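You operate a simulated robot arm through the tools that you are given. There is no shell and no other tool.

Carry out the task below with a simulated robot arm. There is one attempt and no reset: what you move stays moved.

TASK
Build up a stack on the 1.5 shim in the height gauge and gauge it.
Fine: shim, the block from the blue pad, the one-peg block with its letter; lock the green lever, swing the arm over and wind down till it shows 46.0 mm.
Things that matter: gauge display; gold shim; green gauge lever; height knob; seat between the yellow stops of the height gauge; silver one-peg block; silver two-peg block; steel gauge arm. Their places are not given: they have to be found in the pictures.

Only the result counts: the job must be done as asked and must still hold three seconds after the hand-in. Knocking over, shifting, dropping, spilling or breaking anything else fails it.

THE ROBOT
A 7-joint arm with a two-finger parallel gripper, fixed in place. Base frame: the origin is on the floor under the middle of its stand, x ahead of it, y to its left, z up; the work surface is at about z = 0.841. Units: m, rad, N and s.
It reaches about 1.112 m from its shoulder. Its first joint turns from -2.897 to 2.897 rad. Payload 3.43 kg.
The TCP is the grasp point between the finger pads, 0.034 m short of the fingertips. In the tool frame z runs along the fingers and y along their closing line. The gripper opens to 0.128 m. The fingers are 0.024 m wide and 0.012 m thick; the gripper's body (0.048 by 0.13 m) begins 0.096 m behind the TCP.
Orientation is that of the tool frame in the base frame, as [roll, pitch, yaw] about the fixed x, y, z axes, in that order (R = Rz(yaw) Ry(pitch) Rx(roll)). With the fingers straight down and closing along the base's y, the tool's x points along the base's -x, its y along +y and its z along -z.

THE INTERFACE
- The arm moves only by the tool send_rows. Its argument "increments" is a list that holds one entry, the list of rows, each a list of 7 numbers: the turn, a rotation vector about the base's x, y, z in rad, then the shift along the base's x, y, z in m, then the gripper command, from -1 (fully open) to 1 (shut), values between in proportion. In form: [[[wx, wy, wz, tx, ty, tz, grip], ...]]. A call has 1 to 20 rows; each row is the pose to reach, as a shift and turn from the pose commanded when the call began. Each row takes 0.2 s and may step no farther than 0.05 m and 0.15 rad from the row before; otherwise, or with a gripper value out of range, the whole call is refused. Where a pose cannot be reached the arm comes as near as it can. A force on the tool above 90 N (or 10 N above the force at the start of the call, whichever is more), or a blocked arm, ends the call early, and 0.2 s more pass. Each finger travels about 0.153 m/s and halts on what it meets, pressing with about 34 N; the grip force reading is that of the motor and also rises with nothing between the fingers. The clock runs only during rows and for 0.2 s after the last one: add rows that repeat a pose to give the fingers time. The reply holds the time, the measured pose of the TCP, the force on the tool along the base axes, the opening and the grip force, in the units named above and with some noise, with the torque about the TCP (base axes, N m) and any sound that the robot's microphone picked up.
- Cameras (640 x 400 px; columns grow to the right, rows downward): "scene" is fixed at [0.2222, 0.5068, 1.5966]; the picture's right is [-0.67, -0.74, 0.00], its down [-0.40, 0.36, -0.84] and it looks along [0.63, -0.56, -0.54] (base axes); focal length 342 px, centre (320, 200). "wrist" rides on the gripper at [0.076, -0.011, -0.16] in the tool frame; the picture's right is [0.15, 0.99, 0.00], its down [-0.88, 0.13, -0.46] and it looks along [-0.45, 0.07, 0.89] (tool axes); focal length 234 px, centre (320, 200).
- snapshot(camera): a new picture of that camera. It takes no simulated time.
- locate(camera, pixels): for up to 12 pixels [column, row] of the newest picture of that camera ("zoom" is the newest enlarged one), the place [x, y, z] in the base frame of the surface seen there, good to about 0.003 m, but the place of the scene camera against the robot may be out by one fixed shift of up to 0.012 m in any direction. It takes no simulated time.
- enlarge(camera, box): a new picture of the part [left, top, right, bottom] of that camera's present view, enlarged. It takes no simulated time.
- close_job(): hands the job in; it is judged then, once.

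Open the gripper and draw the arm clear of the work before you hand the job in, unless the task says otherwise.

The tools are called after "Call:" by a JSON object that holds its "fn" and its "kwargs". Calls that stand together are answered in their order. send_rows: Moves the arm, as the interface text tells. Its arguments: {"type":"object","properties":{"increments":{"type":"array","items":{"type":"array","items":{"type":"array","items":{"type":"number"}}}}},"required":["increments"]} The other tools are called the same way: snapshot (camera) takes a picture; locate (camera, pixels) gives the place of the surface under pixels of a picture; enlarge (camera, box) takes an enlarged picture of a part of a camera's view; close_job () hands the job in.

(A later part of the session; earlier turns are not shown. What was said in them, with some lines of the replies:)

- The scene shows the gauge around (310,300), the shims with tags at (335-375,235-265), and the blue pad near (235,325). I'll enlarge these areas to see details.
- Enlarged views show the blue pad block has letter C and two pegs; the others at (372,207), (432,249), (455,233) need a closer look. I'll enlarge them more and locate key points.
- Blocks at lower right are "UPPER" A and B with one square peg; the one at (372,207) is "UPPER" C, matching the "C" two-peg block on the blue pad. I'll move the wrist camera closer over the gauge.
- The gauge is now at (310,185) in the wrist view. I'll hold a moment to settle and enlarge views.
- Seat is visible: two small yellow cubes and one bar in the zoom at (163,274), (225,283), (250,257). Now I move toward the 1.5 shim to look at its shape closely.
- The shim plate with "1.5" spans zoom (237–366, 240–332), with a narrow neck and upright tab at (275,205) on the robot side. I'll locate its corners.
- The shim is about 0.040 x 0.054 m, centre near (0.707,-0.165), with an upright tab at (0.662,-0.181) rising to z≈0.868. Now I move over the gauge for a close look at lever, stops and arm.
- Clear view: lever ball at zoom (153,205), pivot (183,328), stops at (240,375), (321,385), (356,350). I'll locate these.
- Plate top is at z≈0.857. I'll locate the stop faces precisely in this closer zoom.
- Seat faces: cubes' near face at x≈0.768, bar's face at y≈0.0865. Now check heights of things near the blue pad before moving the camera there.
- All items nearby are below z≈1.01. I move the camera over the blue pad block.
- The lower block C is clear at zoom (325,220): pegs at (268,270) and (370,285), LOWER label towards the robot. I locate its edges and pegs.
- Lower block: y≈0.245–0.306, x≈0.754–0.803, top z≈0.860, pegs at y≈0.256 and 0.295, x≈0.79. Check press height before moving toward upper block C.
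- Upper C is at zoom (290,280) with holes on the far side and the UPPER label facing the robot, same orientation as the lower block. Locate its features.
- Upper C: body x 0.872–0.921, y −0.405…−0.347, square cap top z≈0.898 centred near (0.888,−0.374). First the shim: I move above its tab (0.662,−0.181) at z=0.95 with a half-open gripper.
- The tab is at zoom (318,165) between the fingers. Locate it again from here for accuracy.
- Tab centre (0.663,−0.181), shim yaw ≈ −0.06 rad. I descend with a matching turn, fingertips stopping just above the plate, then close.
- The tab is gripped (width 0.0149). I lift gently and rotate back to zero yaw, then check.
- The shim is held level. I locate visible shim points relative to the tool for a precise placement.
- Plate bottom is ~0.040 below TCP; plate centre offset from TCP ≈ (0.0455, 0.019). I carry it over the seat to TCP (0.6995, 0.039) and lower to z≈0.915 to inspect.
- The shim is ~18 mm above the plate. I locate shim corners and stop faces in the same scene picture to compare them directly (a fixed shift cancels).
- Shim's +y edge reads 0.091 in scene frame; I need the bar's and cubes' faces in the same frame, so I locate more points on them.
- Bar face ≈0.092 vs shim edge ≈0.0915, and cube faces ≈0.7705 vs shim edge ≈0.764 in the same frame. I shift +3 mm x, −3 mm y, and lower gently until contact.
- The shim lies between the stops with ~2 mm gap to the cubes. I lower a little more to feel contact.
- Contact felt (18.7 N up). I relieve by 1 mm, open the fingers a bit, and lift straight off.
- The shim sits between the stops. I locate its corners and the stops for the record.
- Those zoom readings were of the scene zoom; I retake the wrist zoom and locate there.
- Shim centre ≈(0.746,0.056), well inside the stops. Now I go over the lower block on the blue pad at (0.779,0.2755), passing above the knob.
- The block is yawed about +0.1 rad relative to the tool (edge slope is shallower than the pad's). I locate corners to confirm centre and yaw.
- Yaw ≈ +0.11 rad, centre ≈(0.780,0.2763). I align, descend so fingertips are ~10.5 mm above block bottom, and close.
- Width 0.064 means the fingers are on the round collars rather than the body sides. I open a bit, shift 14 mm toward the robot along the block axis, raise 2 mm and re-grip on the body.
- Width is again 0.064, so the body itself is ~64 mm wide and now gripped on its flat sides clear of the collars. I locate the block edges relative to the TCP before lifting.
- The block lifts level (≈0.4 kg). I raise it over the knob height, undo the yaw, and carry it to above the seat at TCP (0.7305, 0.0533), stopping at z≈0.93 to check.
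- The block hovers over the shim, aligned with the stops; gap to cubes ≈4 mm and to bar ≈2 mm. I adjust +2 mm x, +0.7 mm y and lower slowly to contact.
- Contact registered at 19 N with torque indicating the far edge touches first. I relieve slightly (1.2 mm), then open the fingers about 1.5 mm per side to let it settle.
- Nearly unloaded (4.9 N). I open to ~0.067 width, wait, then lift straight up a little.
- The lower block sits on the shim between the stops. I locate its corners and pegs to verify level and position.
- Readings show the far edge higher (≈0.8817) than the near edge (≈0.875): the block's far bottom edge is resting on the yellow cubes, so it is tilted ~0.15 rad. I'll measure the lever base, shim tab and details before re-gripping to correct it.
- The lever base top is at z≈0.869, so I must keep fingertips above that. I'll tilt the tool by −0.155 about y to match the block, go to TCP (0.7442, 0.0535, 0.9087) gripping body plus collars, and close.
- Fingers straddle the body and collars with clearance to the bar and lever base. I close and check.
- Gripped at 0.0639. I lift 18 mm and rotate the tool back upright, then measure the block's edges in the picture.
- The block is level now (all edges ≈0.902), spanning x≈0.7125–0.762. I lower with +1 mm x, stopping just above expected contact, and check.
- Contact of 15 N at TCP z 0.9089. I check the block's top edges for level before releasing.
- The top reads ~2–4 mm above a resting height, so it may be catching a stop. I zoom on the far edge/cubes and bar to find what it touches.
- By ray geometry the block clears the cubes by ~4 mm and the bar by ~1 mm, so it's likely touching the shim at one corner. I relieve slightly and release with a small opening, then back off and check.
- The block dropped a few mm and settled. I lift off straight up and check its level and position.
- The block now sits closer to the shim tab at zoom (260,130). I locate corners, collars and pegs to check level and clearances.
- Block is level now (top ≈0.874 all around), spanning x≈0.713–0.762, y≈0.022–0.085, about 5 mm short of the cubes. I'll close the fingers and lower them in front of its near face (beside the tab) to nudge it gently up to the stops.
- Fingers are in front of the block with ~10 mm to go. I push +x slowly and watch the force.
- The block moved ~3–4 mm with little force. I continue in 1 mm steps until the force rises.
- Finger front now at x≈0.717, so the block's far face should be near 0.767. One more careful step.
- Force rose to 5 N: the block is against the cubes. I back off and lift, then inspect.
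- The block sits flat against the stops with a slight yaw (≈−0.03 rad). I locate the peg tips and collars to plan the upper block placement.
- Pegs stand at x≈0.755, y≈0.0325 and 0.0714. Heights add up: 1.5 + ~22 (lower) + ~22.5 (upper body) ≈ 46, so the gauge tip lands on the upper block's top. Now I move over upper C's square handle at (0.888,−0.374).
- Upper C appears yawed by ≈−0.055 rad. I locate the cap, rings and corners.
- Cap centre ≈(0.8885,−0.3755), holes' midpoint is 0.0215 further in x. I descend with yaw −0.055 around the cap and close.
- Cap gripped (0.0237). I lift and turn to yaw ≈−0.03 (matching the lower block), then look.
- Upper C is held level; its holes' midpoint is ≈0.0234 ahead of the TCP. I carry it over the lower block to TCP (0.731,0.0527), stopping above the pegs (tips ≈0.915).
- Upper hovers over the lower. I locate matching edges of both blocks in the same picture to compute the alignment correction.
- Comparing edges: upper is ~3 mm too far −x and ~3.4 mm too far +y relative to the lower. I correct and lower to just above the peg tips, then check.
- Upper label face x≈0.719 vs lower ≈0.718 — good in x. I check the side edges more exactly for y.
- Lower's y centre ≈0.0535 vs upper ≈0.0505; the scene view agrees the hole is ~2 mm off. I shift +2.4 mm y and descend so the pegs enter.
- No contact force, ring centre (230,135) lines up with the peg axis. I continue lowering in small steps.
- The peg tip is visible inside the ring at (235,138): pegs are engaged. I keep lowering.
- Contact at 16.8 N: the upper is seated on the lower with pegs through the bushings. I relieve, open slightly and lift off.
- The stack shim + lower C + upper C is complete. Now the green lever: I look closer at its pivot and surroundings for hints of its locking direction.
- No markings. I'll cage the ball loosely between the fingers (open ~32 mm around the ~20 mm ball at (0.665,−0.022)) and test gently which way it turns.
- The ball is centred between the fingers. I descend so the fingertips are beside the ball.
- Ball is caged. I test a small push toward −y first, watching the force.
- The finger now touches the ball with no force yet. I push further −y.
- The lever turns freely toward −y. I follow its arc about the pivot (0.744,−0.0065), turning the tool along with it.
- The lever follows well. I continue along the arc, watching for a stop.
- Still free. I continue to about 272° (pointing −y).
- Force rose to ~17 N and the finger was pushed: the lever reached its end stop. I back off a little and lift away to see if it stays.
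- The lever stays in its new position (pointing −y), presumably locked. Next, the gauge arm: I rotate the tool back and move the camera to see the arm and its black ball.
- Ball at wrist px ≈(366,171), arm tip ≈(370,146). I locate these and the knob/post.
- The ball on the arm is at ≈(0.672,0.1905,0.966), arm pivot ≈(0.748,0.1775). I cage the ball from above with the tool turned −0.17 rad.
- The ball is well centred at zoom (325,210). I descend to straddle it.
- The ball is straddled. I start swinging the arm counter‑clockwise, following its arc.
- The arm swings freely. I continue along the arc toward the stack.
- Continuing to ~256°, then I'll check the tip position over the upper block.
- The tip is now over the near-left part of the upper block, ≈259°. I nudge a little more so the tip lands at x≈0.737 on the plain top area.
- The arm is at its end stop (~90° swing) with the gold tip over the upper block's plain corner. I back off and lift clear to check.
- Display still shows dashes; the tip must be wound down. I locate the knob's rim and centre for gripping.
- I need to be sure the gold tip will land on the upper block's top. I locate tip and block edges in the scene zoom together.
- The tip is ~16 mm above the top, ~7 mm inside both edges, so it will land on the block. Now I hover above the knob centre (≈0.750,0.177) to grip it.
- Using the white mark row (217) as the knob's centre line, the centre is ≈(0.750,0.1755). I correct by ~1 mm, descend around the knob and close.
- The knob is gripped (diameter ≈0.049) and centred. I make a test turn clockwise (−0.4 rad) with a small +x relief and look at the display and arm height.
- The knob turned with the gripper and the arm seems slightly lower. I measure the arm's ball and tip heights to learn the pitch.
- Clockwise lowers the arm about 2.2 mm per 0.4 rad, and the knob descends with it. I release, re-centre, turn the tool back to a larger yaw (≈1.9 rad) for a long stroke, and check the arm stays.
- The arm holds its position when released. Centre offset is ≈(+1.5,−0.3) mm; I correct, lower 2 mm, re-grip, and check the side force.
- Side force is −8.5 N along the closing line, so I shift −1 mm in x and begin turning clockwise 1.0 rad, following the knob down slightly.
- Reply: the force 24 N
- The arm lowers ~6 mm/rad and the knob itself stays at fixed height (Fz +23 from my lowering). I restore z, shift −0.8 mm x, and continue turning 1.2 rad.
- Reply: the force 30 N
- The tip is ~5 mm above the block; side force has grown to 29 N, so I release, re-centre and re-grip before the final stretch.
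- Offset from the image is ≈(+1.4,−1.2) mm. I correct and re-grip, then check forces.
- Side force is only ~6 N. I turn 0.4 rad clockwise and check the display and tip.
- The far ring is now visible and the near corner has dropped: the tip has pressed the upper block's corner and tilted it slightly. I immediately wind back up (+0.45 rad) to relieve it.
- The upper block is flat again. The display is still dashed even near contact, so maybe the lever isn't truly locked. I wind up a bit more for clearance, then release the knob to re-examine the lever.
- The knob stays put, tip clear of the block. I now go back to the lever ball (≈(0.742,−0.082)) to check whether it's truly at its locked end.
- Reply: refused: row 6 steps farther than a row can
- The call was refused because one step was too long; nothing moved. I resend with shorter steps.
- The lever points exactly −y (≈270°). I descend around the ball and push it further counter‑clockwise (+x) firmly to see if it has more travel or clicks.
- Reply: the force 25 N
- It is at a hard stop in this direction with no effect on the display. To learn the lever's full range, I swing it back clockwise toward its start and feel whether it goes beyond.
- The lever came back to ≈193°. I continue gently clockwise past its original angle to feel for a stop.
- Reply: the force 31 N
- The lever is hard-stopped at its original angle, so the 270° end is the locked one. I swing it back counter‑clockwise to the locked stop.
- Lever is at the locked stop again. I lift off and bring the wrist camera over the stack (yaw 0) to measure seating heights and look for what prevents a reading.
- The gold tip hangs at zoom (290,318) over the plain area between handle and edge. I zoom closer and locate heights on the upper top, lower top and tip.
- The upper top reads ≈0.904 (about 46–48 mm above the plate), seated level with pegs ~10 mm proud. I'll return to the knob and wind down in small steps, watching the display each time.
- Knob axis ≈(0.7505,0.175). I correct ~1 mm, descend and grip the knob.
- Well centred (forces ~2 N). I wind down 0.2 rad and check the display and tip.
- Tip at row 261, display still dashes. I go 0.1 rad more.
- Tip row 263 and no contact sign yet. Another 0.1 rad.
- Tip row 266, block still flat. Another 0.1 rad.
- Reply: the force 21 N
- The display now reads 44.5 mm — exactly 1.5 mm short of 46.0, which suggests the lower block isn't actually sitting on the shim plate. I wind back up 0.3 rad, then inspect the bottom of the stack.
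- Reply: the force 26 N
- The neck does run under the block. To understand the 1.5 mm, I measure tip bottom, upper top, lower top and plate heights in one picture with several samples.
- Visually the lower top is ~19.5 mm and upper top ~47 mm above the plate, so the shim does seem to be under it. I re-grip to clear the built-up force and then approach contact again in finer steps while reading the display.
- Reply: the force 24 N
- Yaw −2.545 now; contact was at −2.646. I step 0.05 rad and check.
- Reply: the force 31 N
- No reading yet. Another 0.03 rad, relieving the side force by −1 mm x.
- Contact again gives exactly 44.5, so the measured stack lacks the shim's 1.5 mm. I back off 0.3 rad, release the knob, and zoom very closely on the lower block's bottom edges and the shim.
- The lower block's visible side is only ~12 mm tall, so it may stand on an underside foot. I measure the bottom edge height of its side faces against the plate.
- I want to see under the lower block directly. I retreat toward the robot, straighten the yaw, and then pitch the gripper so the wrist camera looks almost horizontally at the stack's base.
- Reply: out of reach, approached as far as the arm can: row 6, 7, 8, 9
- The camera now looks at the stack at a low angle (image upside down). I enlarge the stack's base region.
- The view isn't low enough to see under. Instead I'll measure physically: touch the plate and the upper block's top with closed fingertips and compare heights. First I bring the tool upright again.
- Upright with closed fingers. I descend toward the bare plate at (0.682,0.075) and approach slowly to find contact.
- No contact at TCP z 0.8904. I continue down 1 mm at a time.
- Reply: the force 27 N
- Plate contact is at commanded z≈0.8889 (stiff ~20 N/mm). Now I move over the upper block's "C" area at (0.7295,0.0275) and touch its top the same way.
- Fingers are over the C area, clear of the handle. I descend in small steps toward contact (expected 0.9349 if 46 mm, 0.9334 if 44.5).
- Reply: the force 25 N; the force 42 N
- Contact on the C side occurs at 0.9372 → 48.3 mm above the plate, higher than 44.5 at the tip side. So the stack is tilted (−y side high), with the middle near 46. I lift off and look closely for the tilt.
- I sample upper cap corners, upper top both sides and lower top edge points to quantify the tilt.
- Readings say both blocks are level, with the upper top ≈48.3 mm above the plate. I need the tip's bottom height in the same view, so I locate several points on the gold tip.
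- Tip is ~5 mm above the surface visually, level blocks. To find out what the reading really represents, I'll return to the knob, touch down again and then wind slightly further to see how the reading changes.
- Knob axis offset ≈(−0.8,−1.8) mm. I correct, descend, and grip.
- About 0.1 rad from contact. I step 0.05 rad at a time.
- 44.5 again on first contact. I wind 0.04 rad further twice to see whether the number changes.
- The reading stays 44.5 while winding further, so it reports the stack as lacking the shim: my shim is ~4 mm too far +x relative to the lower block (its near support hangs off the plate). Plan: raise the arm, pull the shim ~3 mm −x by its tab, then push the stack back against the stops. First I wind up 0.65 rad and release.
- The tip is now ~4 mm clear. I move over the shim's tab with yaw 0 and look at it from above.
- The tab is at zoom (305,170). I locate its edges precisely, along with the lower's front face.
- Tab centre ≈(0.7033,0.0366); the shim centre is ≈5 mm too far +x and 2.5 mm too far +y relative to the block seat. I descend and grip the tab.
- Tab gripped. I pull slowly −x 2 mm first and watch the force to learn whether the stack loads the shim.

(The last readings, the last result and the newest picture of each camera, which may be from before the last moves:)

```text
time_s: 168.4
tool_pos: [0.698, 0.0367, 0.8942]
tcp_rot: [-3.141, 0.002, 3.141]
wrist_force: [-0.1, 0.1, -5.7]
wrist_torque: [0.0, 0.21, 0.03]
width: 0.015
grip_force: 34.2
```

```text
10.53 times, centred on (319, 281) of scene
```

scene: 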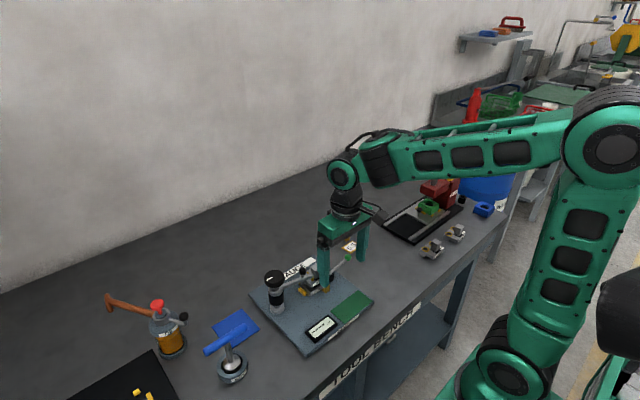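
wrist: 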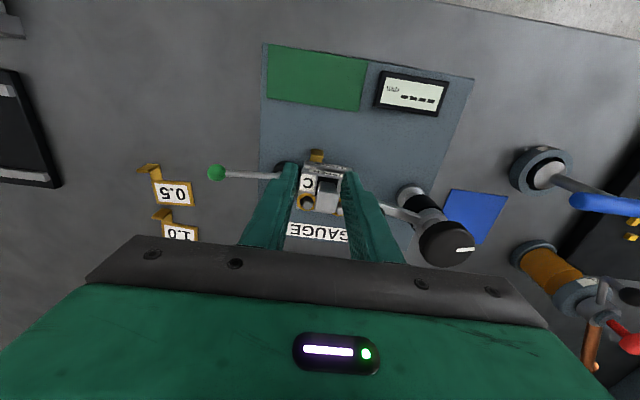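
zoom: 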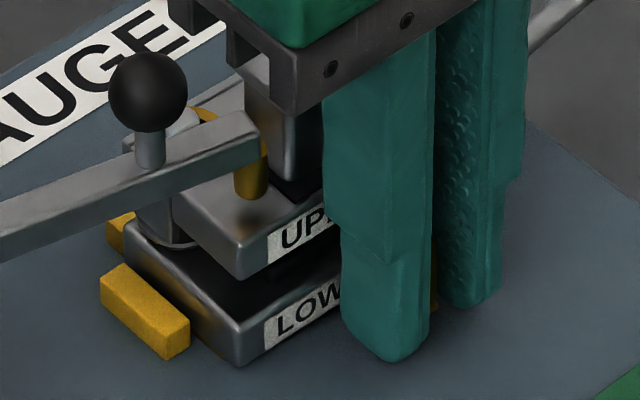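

The stack is dragged along with the shim, as expected. I pull 3 mm more in −x and 2.5 mm in −y, then release the tab.

Call:
{"fn": "send_rows", "kwargs": {"increments": [[[0, 0, 0, -0.001, -0.0008, 0, 1.0], [0, 0, 0, -0.002, -0.0016, 0, 1.0], [0, 0, 0, -0.003, -0.0024, 0, 1.0], [0, 0, 0, -0.003, -0.0024, 0, 1.0], [0, 0, 0, -0.003, -0.0024, 0, 0.8], [0, 0, 0, -0.003, -0.0024, 0, 0.5], [0, 0, 0, -0.003, -0.0024, 0, 0.4], [0, 0, 0, -0.006, -0.0024, 0.01, 0.4], [0, 0, 0, -0.01, -0.0024, 0.04, 0.4], [0, 0, 0, -0.015, -0.0024, 0.08, 0.4], [0, 0, 0, -0.02, -0.0024, 0.1, 0.4], [0, 0, 0, -0.02, -0.0024, 0.1, 0.4]]]}}

Call:
{"fn": "snapshot", "kwargs": {"camera": "wrist"}}

Call:
{"fn": "enlarge", "kwargs": {"camera": "wrist", "box": [270, 130, 370, 230]}}

Call:
{"fn": "enlarge", "kwargs": {"camera": "scene", "box": [297, 262, 341, 300]}}

```text
time_s: 171.0
tool_pos: [0.6795, 0.0325, 0.996]
tcp_rot: [3.141, 0.0, -3.14]
wrist_force: [0.0, 0.7, -0.6]
wrist_torque: [0.01, 0.01, 0.0]
width: 0.0382
grip_force: 0.0
```

```text
taken
```

wrist: 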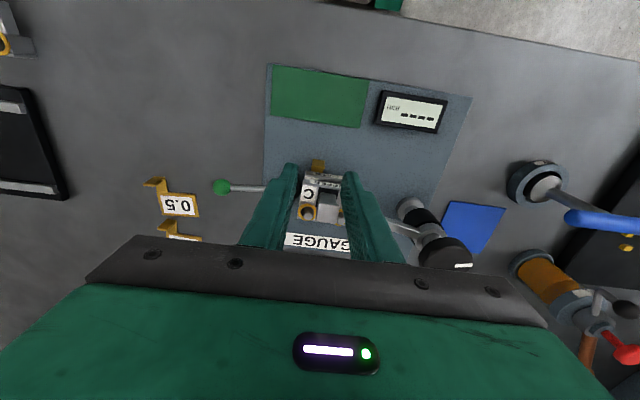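

```text
4.00 times, centred on (320, 180) of wrist
```

zoom: 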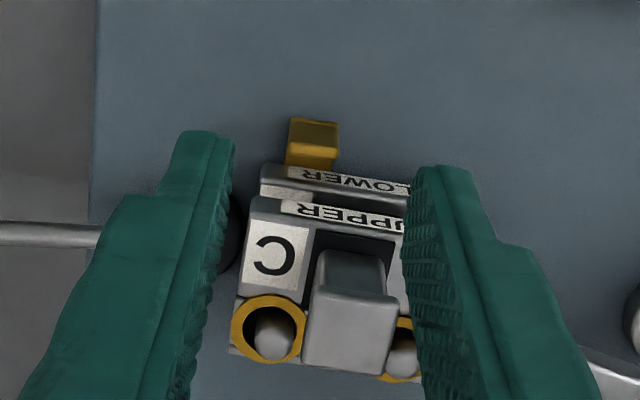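

```text
10.53 times, centred on (319, 281) of scene
```

zoom: 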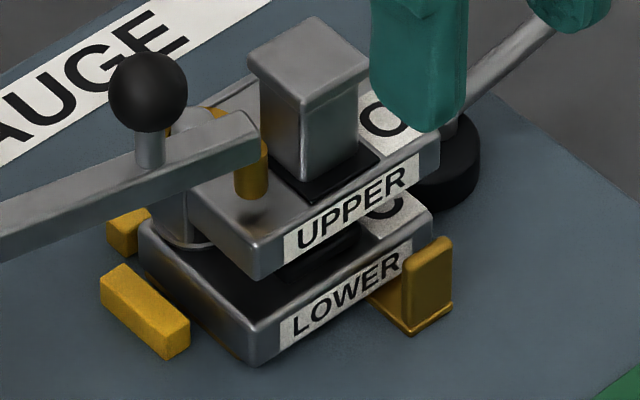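

The stack moved with the shim. Now I lower the fingers straddling the tab (inner gap ~36 mm, centred y=0.042) in front of the lower block to push the stack squarely back +x.

Call:
{"fn": "send_rows", "kwargs": {"increments": [[[0, 0, 0, 0.006, 0.0095, -0.02, 0.4375], [0, 0, 0, 0.0105, 0.0095, -0.05, 0.4375], [0, 0, 0, 0.0105, 0.0095, -0.08, 0.4375], [0, 0, 0, 0.0105, 0.0095, -0.1, 0.4375], [0, 0, 0, 0.0105, 0.0095, -0.1, 0.4375]]]}}

Call:
{"fn": "snapshot", "kwargs": {"camera": "wrist"}}

Call:
{"fn": "enlarge", "kwargs": {"camera": "wrist", "box": [250, 120, 390, 240]}}

Call:
{"fn": "enlarge", "kwargs": {"camera": "scene", "box": [297, 262, 341, 300]}}

```text
time_s: 172.2
tool_pos: [0.6888, 0.0437, 0.8919]
tcp_rot: [3.14, 0.0, 3.141]
wrist_force: [-0.3, 0.0, 0.0]
wrist_torque: [-0.01, 0.0, 0.0]
width: 0.0359
grip_force: 0.0
```

```text
taken
```

wrist: 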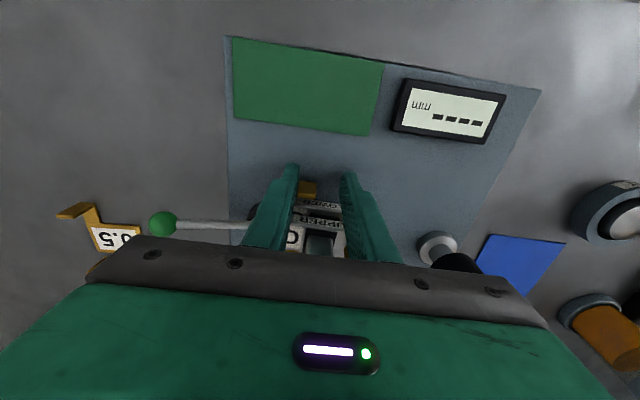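

```text
3.33 times, centred on (320, 180) of wrist
```

zoom: 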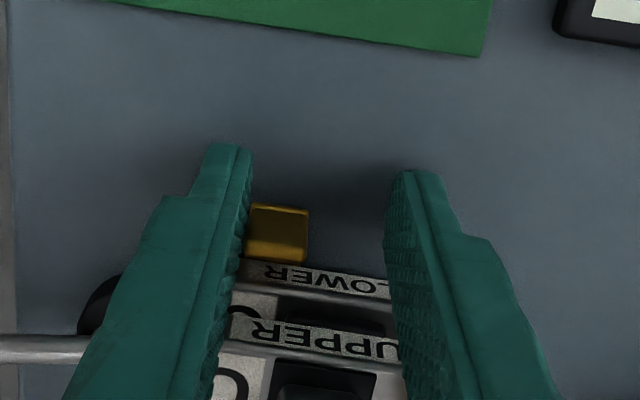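

```text
10.53 times, centred on (319, 281) of scene
```

zoom: 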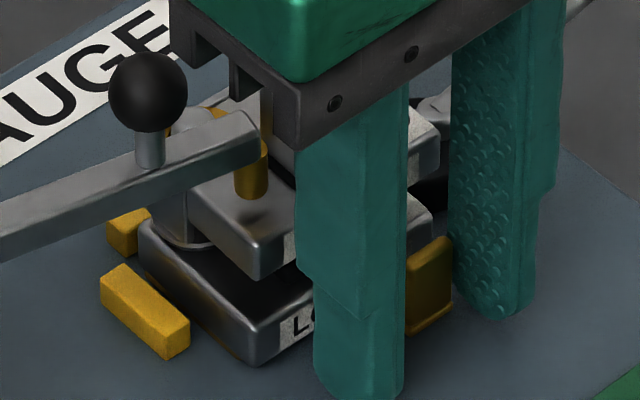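

The left finger is very close to the tab, so I shift −1.5 mm y, then push +x gradually.

Call:
{"fn": "send_rows", "kwargs": {"increments": [[[0, 0, 0, 0, -0.0015, 0.001, 0.4375], [0, 0, 0, 0.004, -0.0015, 0.001, 0.4375], [0, 0, 0, 0.008, -0.0015, 0.001, 0.4375], [0, 0, 0, 0.01, -0.0015, 0.001, 0.4375], [0, 0, 0, 0.0115, -0.0015, 0.001, 0.4375], [0, 0, 0, 0.013, -0.0015, 0.001, 0.4375], [0, 0, 0, 0.013, -0.0015, 0.001, 0.4375]]]}}

Call:
{"fn": "enlarge", "kwargs": {"camera": "scene", "box": [297, 262, 341, 300]}}

Call:
{"fn": "enlarge", "kwargs": {"camera": "wrist", "box": [250, 120, 390, 240]}}

```text
time_s: 173.8
tool_pos: [0.7027, 0.0417, 0.8955]
tcp_rot: [-3.142, 0.001, 3.141]
wrist_force: [-3.5, 0.0, -0.9]
wrist_torque: [-0.02, 0.09, 0.02]
width: 0.0363
grip_force: 0.7
```

```text
10.53 times, centred on (319, 281) of scene
```

zoom: 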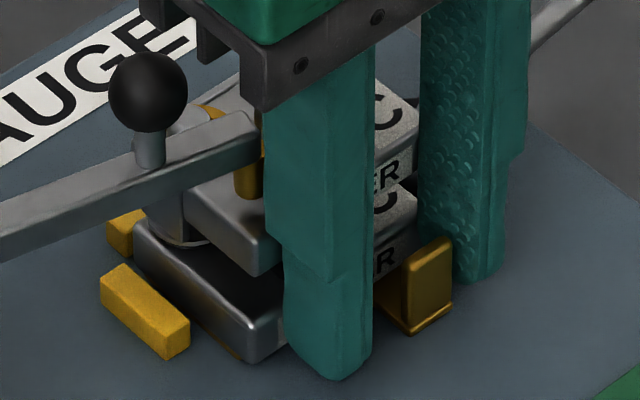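

```text
3.33 times, centred on (320, 180) of wrist
```

zoom: 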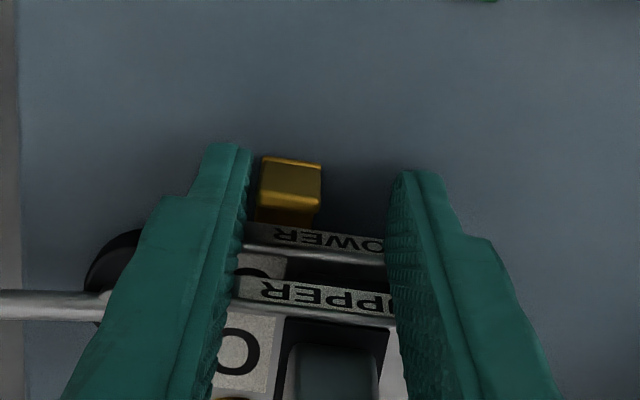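

The lower slides over the stationary shim (tab unchanged at (430,285)). I continue pushing until the cubes stop it.

Call:
{"fn": "send_rows", "kwargs": {"increments": [[[0, 0, 0, 0.001, 0, 0, 0.4375], [0, 0, 0, 0.002, 0, 0, 0.4375], [0, 0, 0, 0.003, 0, 0, 0.4375], [0, 0, 0, 0.003, 0, 0, 0.4375]]]}}

Call:
{"fn": "enlarge", "kwargs": {"camera": "scene", "box": [297, 262, 341, 300]}}

```text
time_s: 174.8
tool_pos: [0.7047, 0.0422, 0.895]
tcp_rot: [3.141, 0.004, -3.141]
wrist_force: [-2.8, 1.3, -0.5]
wrist_torque: [0.06, 0.05, 0.07]
width: 0.0361
grip_force: 0.1
```

```text
10.53 times, centred on (319, 281) of scene
```

zoom: 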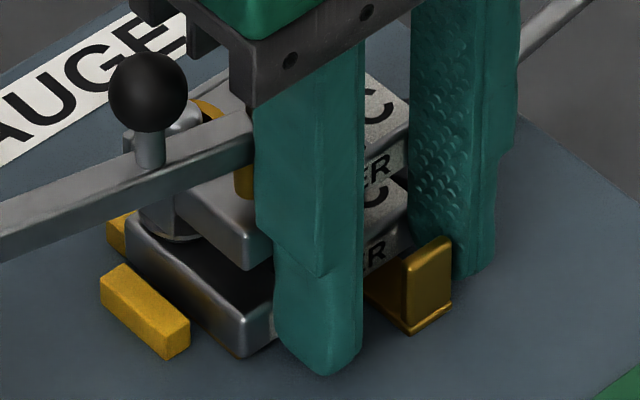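

Nearly there (front at 0.717). I push 1.5 mm more.

Call:
{"fn": "send_rows", "kwargs": {"increments": [[[0, 0, 0, 0.0007, 0, 0, 0.4375], [0, 0, 0, 0.0015, 0, 0, 0.4375], [0, 0, 0, 0.0015, 0, 0, 0.4375]]]}}

Call:
{"fn": "send_rows", "kwargs": {"increments": [[[0, 0, 0, 0.0007, 0, 0, 0.4375], [0, 0, 0, 0.0007, 0, 0, 0.4375]]]}}

Call:
{"fn": "enlarge", "kwargs": {"camera": "scene", "box": [297, 262, 341, 300]}}

```text
time_s: 175.6
tool_pos: [0.7065, 0.0421, 0.8954]
tcp_rot: [-3.14, 0.001, -3.141]
wrist_force: [-5.1, -0.7, -1.1]
wrist_torque: [0.0, 0.2, 0.0]
width: 0.0361
grip_force: 0.1
```

```text
time_s: 176.2
tool_pos: [0.7067, 0.0432, 0.8956]
tcp_rot: [3.142, 0.004, -3.141]
wrist_force: [-12.5, 2.3, 1.4]
wrist_torque: [0.04, 0.35, -0.06]
width: 0.0361
grip_force: 0.0
```

```text
10.53 times, centred on (319, 281) of scene
```

zoom: 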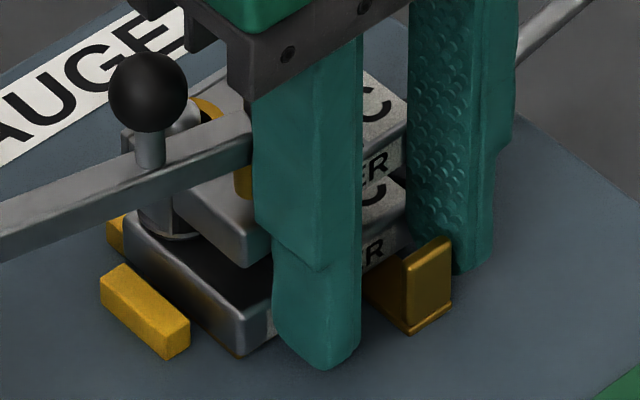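

Force reached 12.5 N: the lower is against the cubes again. I back off, lift, and inspect the stack alignment.

Call:
{"fn": "send_rows", "kwargs": {"increments": [[[0, 0, 0, -0.004, 0, 0, 0.4375], [0, 0, 0, -0.012, 0, 0, 0.4375], [0, 0, 0, -0.016, 0, 0.02, 0.4375], [0, 0, 0, -0.02, 0, 0.06, 0.4375], [0, 0, 0, -0.03, 0, 0.1, 0.2], [0, 0, 0, -0.04, 0.01, 0.12, -0.6], [0, 0, 0, -0.04, 0.01, 0.12, -0.8]]]}}

Call:
{"fn": "snapshot", "kwargs": {"camera": "wrist"}}

Call:
{"fn": "enlarge", "kwargs": {"camera": "wrist", "box": [270, 150, 370, 240]}}

Call:
{"fn": "locate", "kwargs": {"camera": "zoom", "pixels": [[320, 200]]}}

Call:
{"fn": "enlarge", "kwargs": {"camera": "scene", "box": [297, 262, 341, 300]}}

```text
time_s: 177.8
tool_pos: [0.6676, 0.0528, 1.0152]
tcp_rot: [-3.141, 0.001, 3.142]
wrist_force: [0.6, -0.2, 0.7]
wrist_torque: [0.0, 0.03, -0.01]
width: 0.1153
grip_force: 0.1
```

```text
taken
```

wrist: 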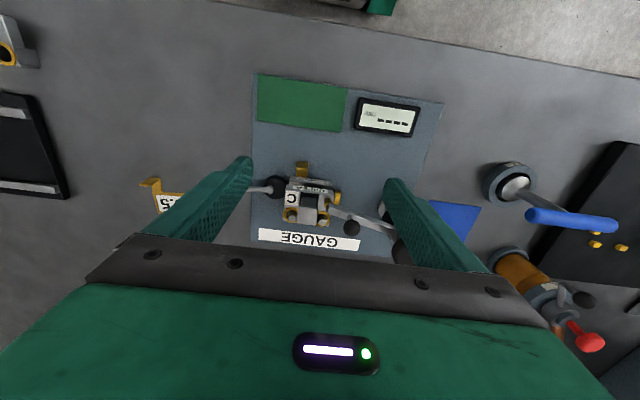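

```text
4.44 times, centred on (320, 195) of wrist
```

zoom: 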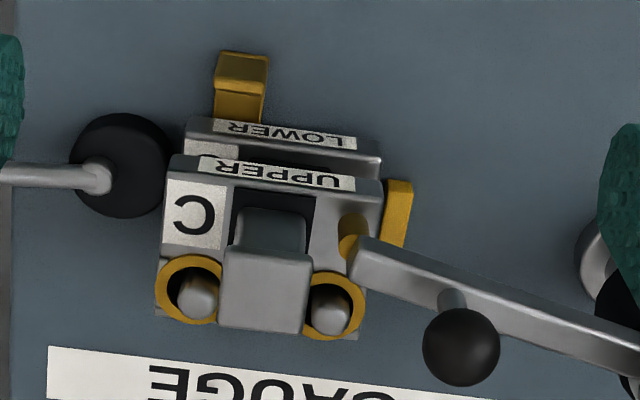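

```text
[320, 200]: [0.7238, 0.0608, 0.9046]
```

```text
10.53 times, centred on (319, 281) of scene
```

zoom: 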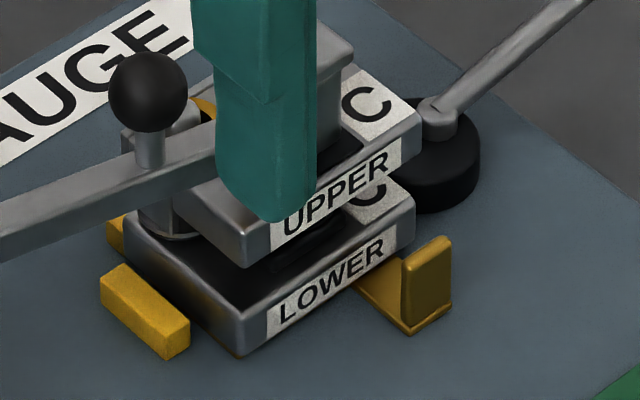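

The tab now stands farther out from the lower block, so the shim is better centred. I return to the knob to gauge again.

Call:
{"fn": "send_rows", "kwargs": {"increments": [[[0, 0, 0.1, 0.01, 0.012, 0.03, -0.4], [0, 0, 0.22, 0.02, 0.03, 0.045, -0.2], [0, 0, 0.34, 0.03, 0.05, 0.045, -0.05], [0, 0, 0.46, 0.04, 0.07, 0.045, -0.05], [0, 0, 0.58, 0.05, 0.085, 0.045, -0.05], [0, 0, 0.7, 0.06, 0.1, 0.035, -0.05], [0, 0, 0.82, 0.07, 0.112, 0.025, -0.05], [0, 0, 0.95, 0.083, 0.122, 0.015, -0.05], [0, 0, 1.08, 0.083, 0.122, 0.008, -0.05], [0, 0, 1.2, 0.083, 0.122, 0.008, -0.05], [0, 0, 1.2, 0.083, 0.122, 0.008, -0.05]]]}}

Call:
{"fn": "snapshot", "kwargs": {"camera": "wrist"}}

Call:
{"fn": "enlarge", "kwargs": {"camera": "wrist", "box": [250, 100, 390, 220]}}

```text
time_s: 180.2
tool_pos: [0.75, 0.175, 1.0233]
tcp_rot: [3.14, 0.004, -1.941]
wrist_force: [-0.7, -0.4, 0.2]
wrist_torque: [0.02, 0.02, -0.02]
width: 0.0673
grip_force: 0.0
```

```text
taken
```

wrist: 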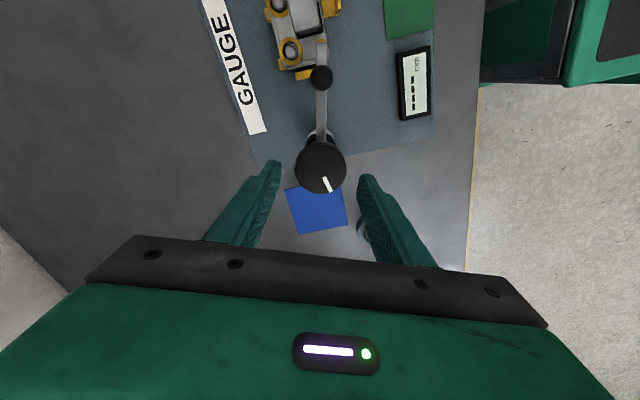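

```text
3.33 times, centred on (320, 160) of wrist
```

zoom: 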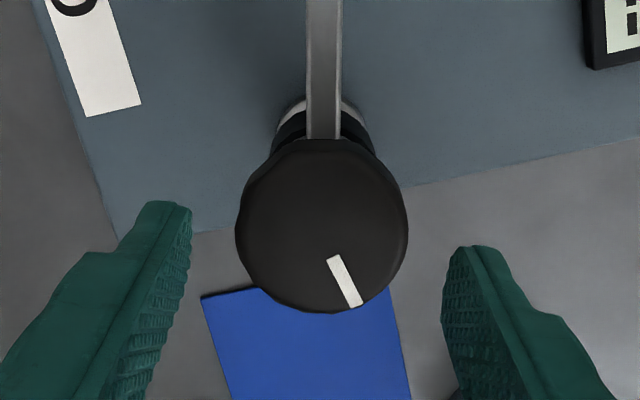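

Knob is centred under the gripper. I descend, grip and wind down 0.4 rad.

Call:
{"fn": "send_rows", "kwargs": {"increments": [[[0, 0, 0, -0.0003, 0.0, -0.015, -0.05], [0, 0, 0, -0.0003, 0.0, -0.0275, -0.05], [0, 0, 0, -0.0003, 0.0, -0.0275, -0.05], [0, 0, 0, -0.0003, 0.0, -0.0275, 0.3], [0, 0, 0, -0.0003, 0.0, -0.0275, 1.0], [0, 0, 0, -0.0003, 0.0, -0.0275, 1.0]]]}}

Call:
{"fn": "send_rows", "kwargs": {"increments": [[[0, 0, -0.1, 0, 0, 0, 1.0], [0, 0, -0.2, 0, 0, 0, 1.0], [0, 0, -0.3, 0, 0, 0, 1.0], [0, 0, -0.3, 0, 0, 0, 1.0]]]}}

Call:
{"fn": "enlarge", "kwargs": {"camera": "scene", "box": [300, 310, 345, 345]}}

Call:
{"fn": "enlarge", "kwargs": {"camera": "scene", "box": [303, 266, 333, 296]}}

```text
time_s: 181.6
tool_pos: [0.7516, 0.174, 0.9957]
tcp_rot: [3.141, 0.004, -1.939]
wrist_force: [-0.7, 2.0, 0.4]
wrist_torque: [0.21, -0.05, -0.03]
width: 0.0489
grip_force: 44.9
```

```text
time_s: 182.6
tool_pos: [0.7503, 0.1747, 0.9955]
tcp_rot: [3.14, 0.006, -2.241]
wrist_force: [-4.2, 5.3, -2.2]
wrist_torque: [0.41, 0.23, -0.01]
width: 0.0493
grip_force: 45.4
```

```text
11.43 times, centred on (322, 328) of scene
```

zoom: 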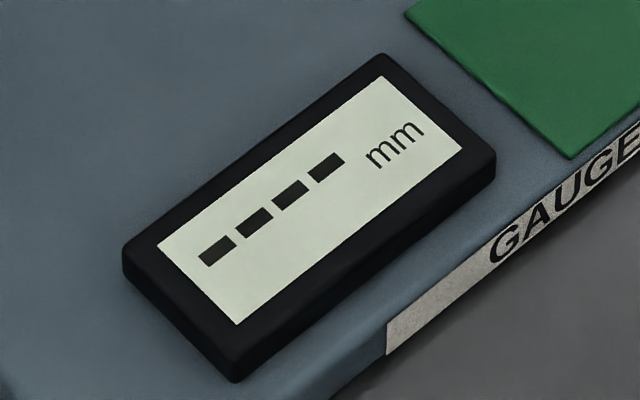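

```text
13.33 times, centred on (318, 281) of scene
```

zoom: 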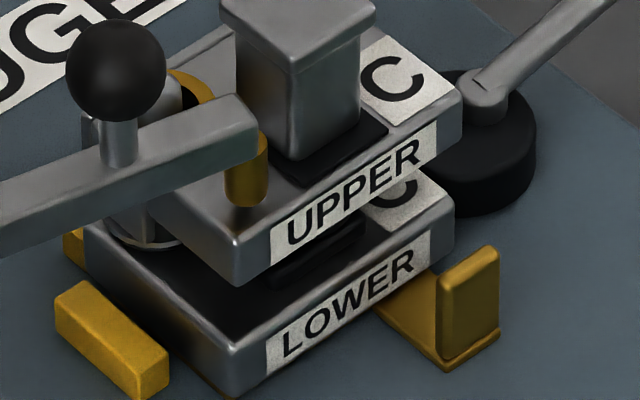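

Tip row 208, still dashes. I continue in 0.08 rad steps.

Call:
{"fn": "send_rows", "kwargs": {"increments": [[[0, 0, -0.08, 0, 0, 0, 1.0], [0, 0, -0.08, 0, 0, 0, 1.0]]]}}

Call:
{"fn": "enlarge", "kwargs": {"camera": "scene", "box": [300, 310, 345, 345]}}

Call:
{"fn": "send_rows", "kwargs": {"increments": [[[0, 0, -0.08, 0, 0, 0, 1.0], [0, 0, -0.08, 0, 0, 0, 1.0]]]}}

Call:
{"fn": "enlarge", "kwargs": {"camera": "scene", "box": [300, 310, 345, 345]}}

Call:
{"fn": "enlarge", "kwargs": {"camera": "scene", "box": [303, 266, 333, 296]}}

```text
time_s: 183.2
tool_pos: [0.7507, 0.1748, 0.9945]
tcp_rot: [3.141, 0.002, -2.32]
wrist_force: [-8.1, 7.2, -7.0]
wrist_torque: [0.33, 0.01, 0.0]
width: 0.0493
grip_force: 44.9
```

```text
11.43 times, centred on (322, 328) of scene
```

zoom: 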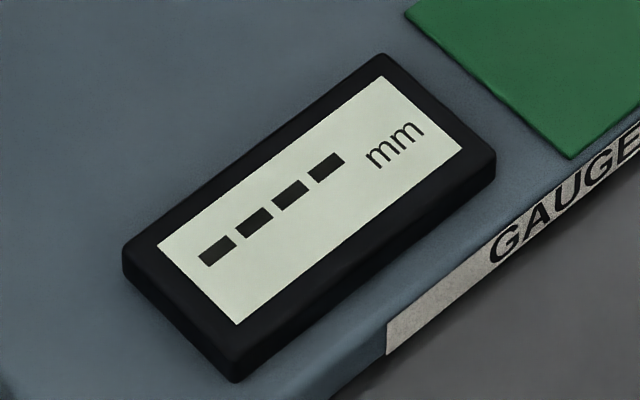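

```text
time_s: 183.8
tool_pos: [0.7504, 0.1747, 0.9958]
tcp_rot: [3.14, 0.001, -2.401]
wrist_force: [-12.4, 5.8, -8.3]
wrist_torque: [0.2, 0.5, -0.01]
width: 0.0493
grip_force: 44.9
```

```text
11.43 times, centred on (322, 328) of scene
```

zoom: 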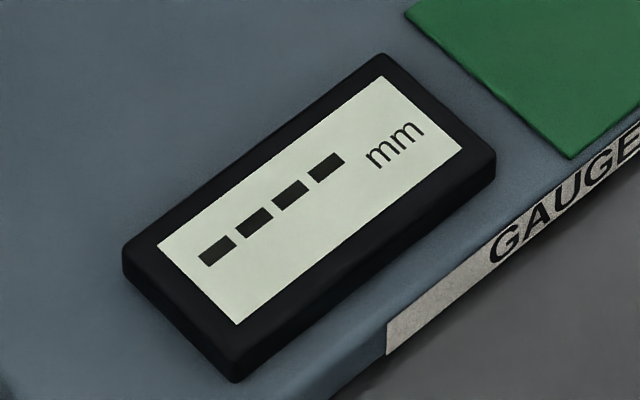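

```text
13.33 times, centred on (318, 281) of scene
```

zoom: 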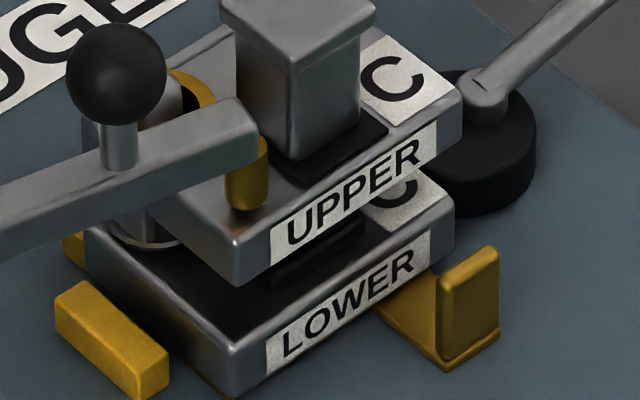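

No contact yet. I continue in small steps.

Call:
{"fn": "send_rows", "kwargs": {"increments": [[[0, 0, -0.06, -0.0006, 0.0003, 0, 1.0], [0, 0, -0.06, -0.0006, 0.0003, 0, 1.0]]]}}

Call:
{"fn": "enlarge", "kwargs": {"camera": "scene", "box": [300, 310, 345, 345]}}

Call:
{"fn": "send_rows", "kwargs": {"increments": [[[0, 0, -0.06, 0, 0, 0, 1.0], [0, 0, -0.06, 0, 0, 0, 1.0]]]}}

Call:
{"fn": "enlarge", "kwargs": {"camera": "scene", "box": [300, 310, 345, 345]}}

Call:
{"fn": "send_rows", "kwargs": {"increments": [[[0, 0, -0.06, 0, 0, 0, 1.0], [0, 0, -0.06, 0, 0, 0, 1.0]]]}}

Call:
{"fn": "enlarge", "kwargs": {"camera": "scene", "box": [300, 310, 345, 345]}}

```text
time_s: 184.4
tool_pos: [0.7498, 0.1751, 0.9964]
tcp_rot: [3.14, 0.001, -2.464]
wrist_force: [-11.5, 5.7, -10.2]
wrist_torque: [0.13, 0.72, -0.01]
width: 0.0491
grip_force: 45.2
```

```text
11.43 times, centred on (322, 328) of scene
```

zoom: 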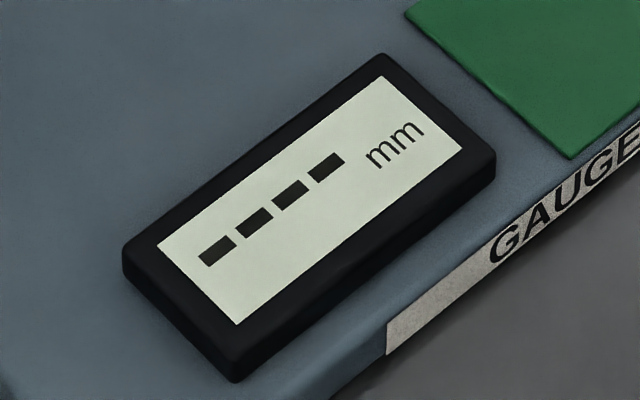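

```text
time_s: 185.0
tool_pos: [0.7493, 0.1744, 0.9966]
tcp_rot: [3.14, 0.001, -2.523]
wrist_force: [-11.7, 5.3, -10.7]
wrist_torque: [0.19, 0.58, -0.06]
width: 0.0491
grip_force: 44.8
```

```text
11.43 times, centred on (322, 328) of scene
```

zoom: 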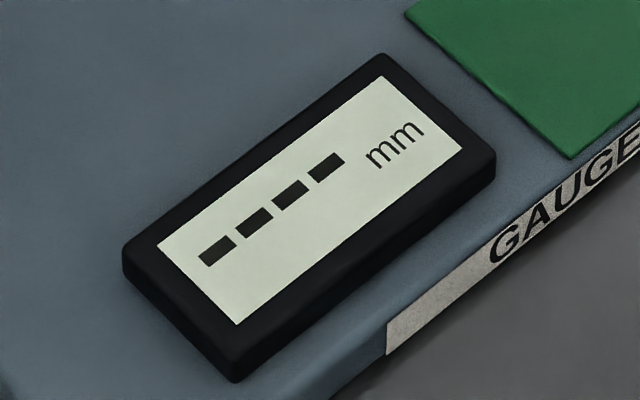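

```text
time_s: 185.6
tool_pos: [0.7503, 0.1735, 0.9971]
tcp_rot: [3.14, 0.002, -2.581]
wrist_force: [-11.5, 6.8, -12.3]
wrist_torque: [0.2, 0.33, 0.01]
width: 0.0496
grip_force: 44.4
```

```text
11.43 times, centred on (322, 328) of scene
```

zoom: 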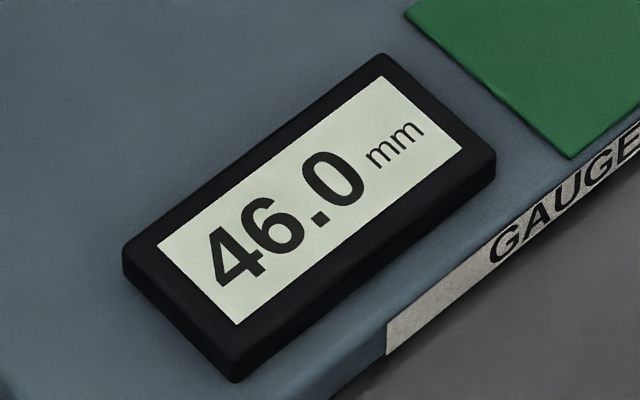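

The display now shows 46.0 mm. I add a tiny 0.03 rad for secure contact, check, then open the fingers without disturbing the knob.

Call:
{"fn": "send_rows", "kwargs": {"increments": [[[0, 0, -0.03, 0, 0, 0, 1.0], [0, 0, -0.03, 0, 0, 0, 1.0]]]}}

Call:
{"fn": "enlarge", "kwargs": {"camera": "scene", "box": [300, 310, 345, 345]}}

Call:
{"fn": "enlarge", "kwargs": {"camera": "scene", "box": [303, 266, 333, 296]}}

```text
time_s: 186.2
tool_pos: [0.7505, 0.1745, 0.9965]
tcp_rot: [3.141, 0.003, -2.61]
wrist_force: [-12.3, 6.4, -10.2]
wrist_torque: [0.11, 0.49, -0.01]
width: 0.0494
grip_force: 45.0
```

```text
11.43 times, centred on (322, 328) of scene
```

zoom: 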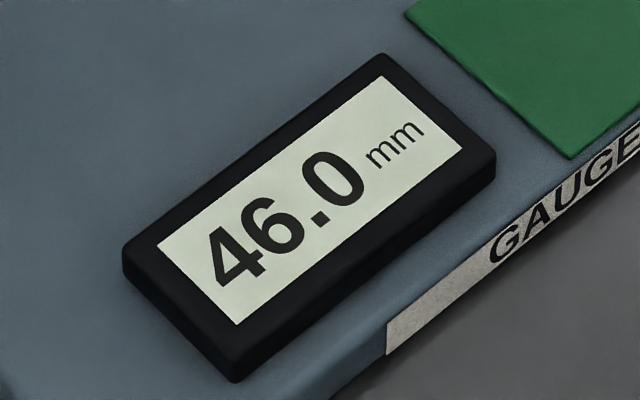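

```text
13.33 times, centred on (318, 281) of scene
```

zoom: 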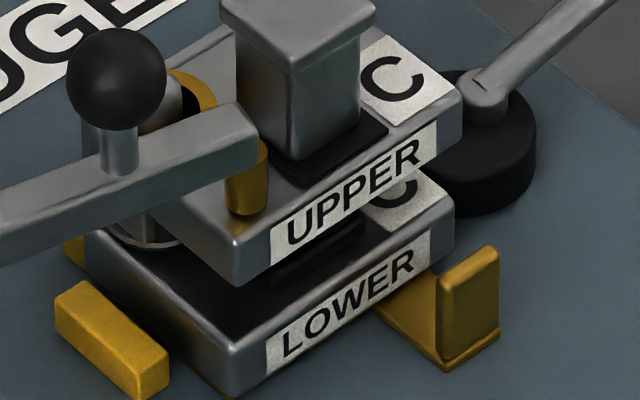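

Still 46.0 mm and the blocks are flat. I open the fingers slowly and lift straight up away from the knob.

Call:
{"fn": "send_rows", "kwargs": {"increments": [[[0, 0, 0, 0, 0, 0, 0.6], [0, 0, 0, 0, 0, 0, 0.2], [0, 0, 0, 0, 0, 0, 0.0], [0, 0, 0, 0, 0, 0, -0.08], [0, 0, 0, 0, 0, 0, -0.08], [0, 0, 0, 0, 0, 0.02, -0.08], [0, 0, 0, 0, 0, 0.05, -0.08], [0, 0, 0, 0, 0, 0.09, -0.08], [0, 0, 0, 0, 0, 0.13, -0.08], [0, 0, 0, 0, 0, 0.15, -0.08]]]}}

Call:
{"fn": "enlarge", "kwargs": {"camera": "scene", "box": [300, 310, 345, 345]}}

Call:
{"fn": "enlarge", "kwargs": {"camera": "scene", "box": [255, 240, 375, 340]}}

```text
time_s: 188.4
tool_pos: [0.7517, 0.1755, 1.1483]
tcp_rot: [3.14, 0.002, -2.611]
wrist_force: [0.5, 0.0, 0.0]
wrist_torque: [0.01, 0.01, -0.02]
width: 0.069
grip_force: 0.1
```

```text
11.43 times, centred on (322, 328) of scene
```

zoom: 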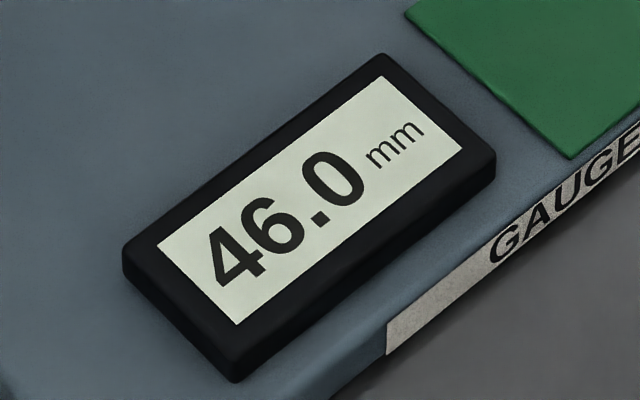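

```text
4.00 times, centred on (315, 290) of scene
```

zoom: 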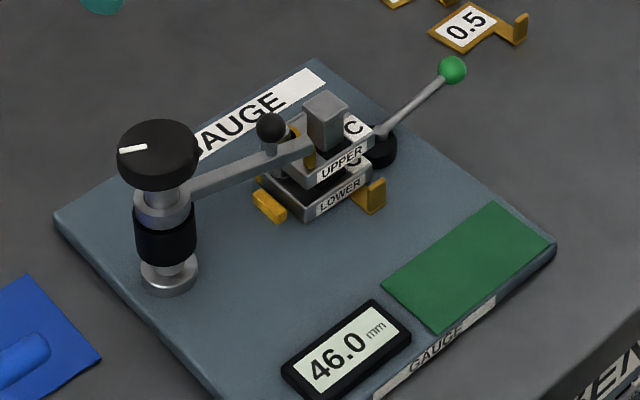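

The reading holds at 46.0 with the gripper off. I open fully and draw the arm clear, wait a few seconds, and check the whole scene.

Call:
{"fn": "send_rows", "kwargs": {"increments": [[[0, 0, -0.08, -0.01, -0.005, 0.04, -1], [0, 0, -0.16, -0.02, -0.01, 0.08, -1], [0, 0, -0.24, -0.04, -0.02, 0.11, -1], [0, 0, -0.32, -0.06, -0.03, 0.13, -1], [0, 0, -0.4, -0.08, -0.04, 0.14, -1], [0, 0, -0.48, -0.1, -0.05, 0.15, -1], [0, 0, -0.53, -0.11, -0.06, 0.15, -1], [0, 0, -0.53, -0.11, -0.06, 0.15, -1], [0, 0, -0.53, -0.11, -0.06, 0.15, -1], [0, 0, -0.53, -0.11, -0.06, 0.15, -1], [0, 0, -0.53, -0.11, -0.06, 0.15, -1], [0, 0, -0.53, -0.11, -0.06, 0.15, -1], [0, 0, -0.53, -0.11, -0.06, 0.15, -1], [0, 0, -0.53, -0.11, -0.06, 0.15, -1], [0, 0, -0.53, -0.11, -0.06, 0.15, -1], [0, 0, -0.53, -0.11, -0.06, 0.15, -1], [0, 0, -0.53, -0.11, -0.06, 0.15, -1], [0, 0, -0.53, -0.11, -0.06, 0.15, -1]]]}}

Call:
{"fn": "snapshot", "kwargs": {"camera": "scene"}}

Call:
{"fn": "snapshot", "kwargs": {"camera": "wrist"}}

Call:
{"fn": "enlarge", "kwargs": {"camera": "scene", "box": [255, 240, 375, 340]}}

```text
time_s: 192.2
tool_pos: [0.6408, 0.1148, 1.297]
tcp_rot: [3.141, 0.001, -3.142]
wrist_force: [0.2, 0.7, 1.0]
wrist_torque: [0.01, 0.03, 0.0]
width: 0.128
grip_force: 0.0
```

```text
taken
```

scene: 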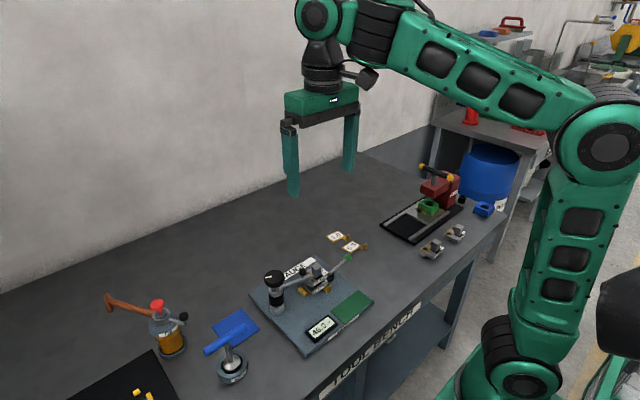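

```text
taken
```

wrist: 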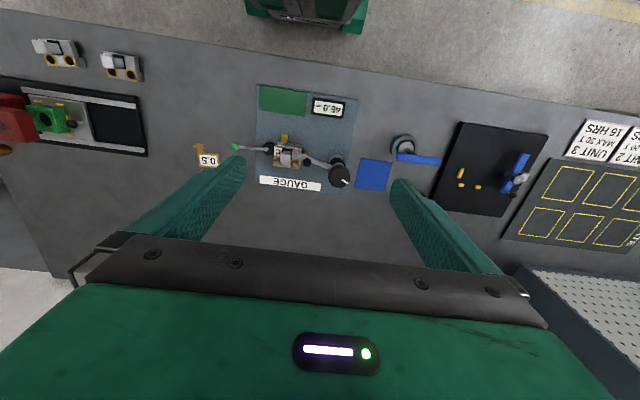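

```text
4.00 times, centred on (315, 290) of scene
```

zoom: 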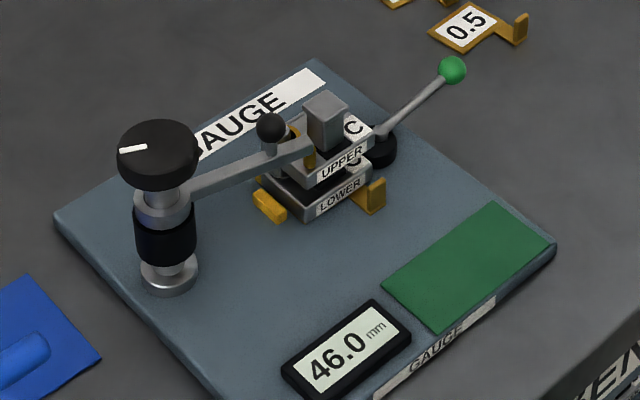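

The display still shows 46.0 mm several seconds later. The stack, lever and gauge arm are in place, the other items are undisturbed, and the gripper is open and clear. I hand the job in.

Call:
{"fn": "close_job", "kwargs": {}}

```text
The job is handed in.
```

The job is handed in. The stack sits in the height gauge on the 1.5 shim, and the display held at 46.0 mm for about four seconds after I let go and before I handed in. The hand-in gave no verdict back.

- **Stack:** the 1.5 shim, then lower block C from the blue pad, then upper block C with the lower's pegs through its holes.
- **Gauge:** the green lever is at its far stop, which I take as locked because the gauge gave no sign of its own. The arm is swung over against its stop and the knob is wound down to contact.
- **What went wrong on the way:**
  - The lower block first caught on a yellow stop and tilted, so I re-seated it.
  - I over-wound the arm once and briefly tipped the upper block. It settled flat again when I wound back.
  - The first full reading was 44.5 mm, 1.5 mm short, because the shim was off-centre under the block. I pulled the shim about 5 mm by its tab and pushed the stack back against the stops; after that the gauge read 46.0 mm.
- **Left as is:** the lower block is against the two small stops, but I left a gap of a few millimetres to the long bar.

Nothing else on the bench looked disturbed in the final pictures, and the gripper is open and clear.
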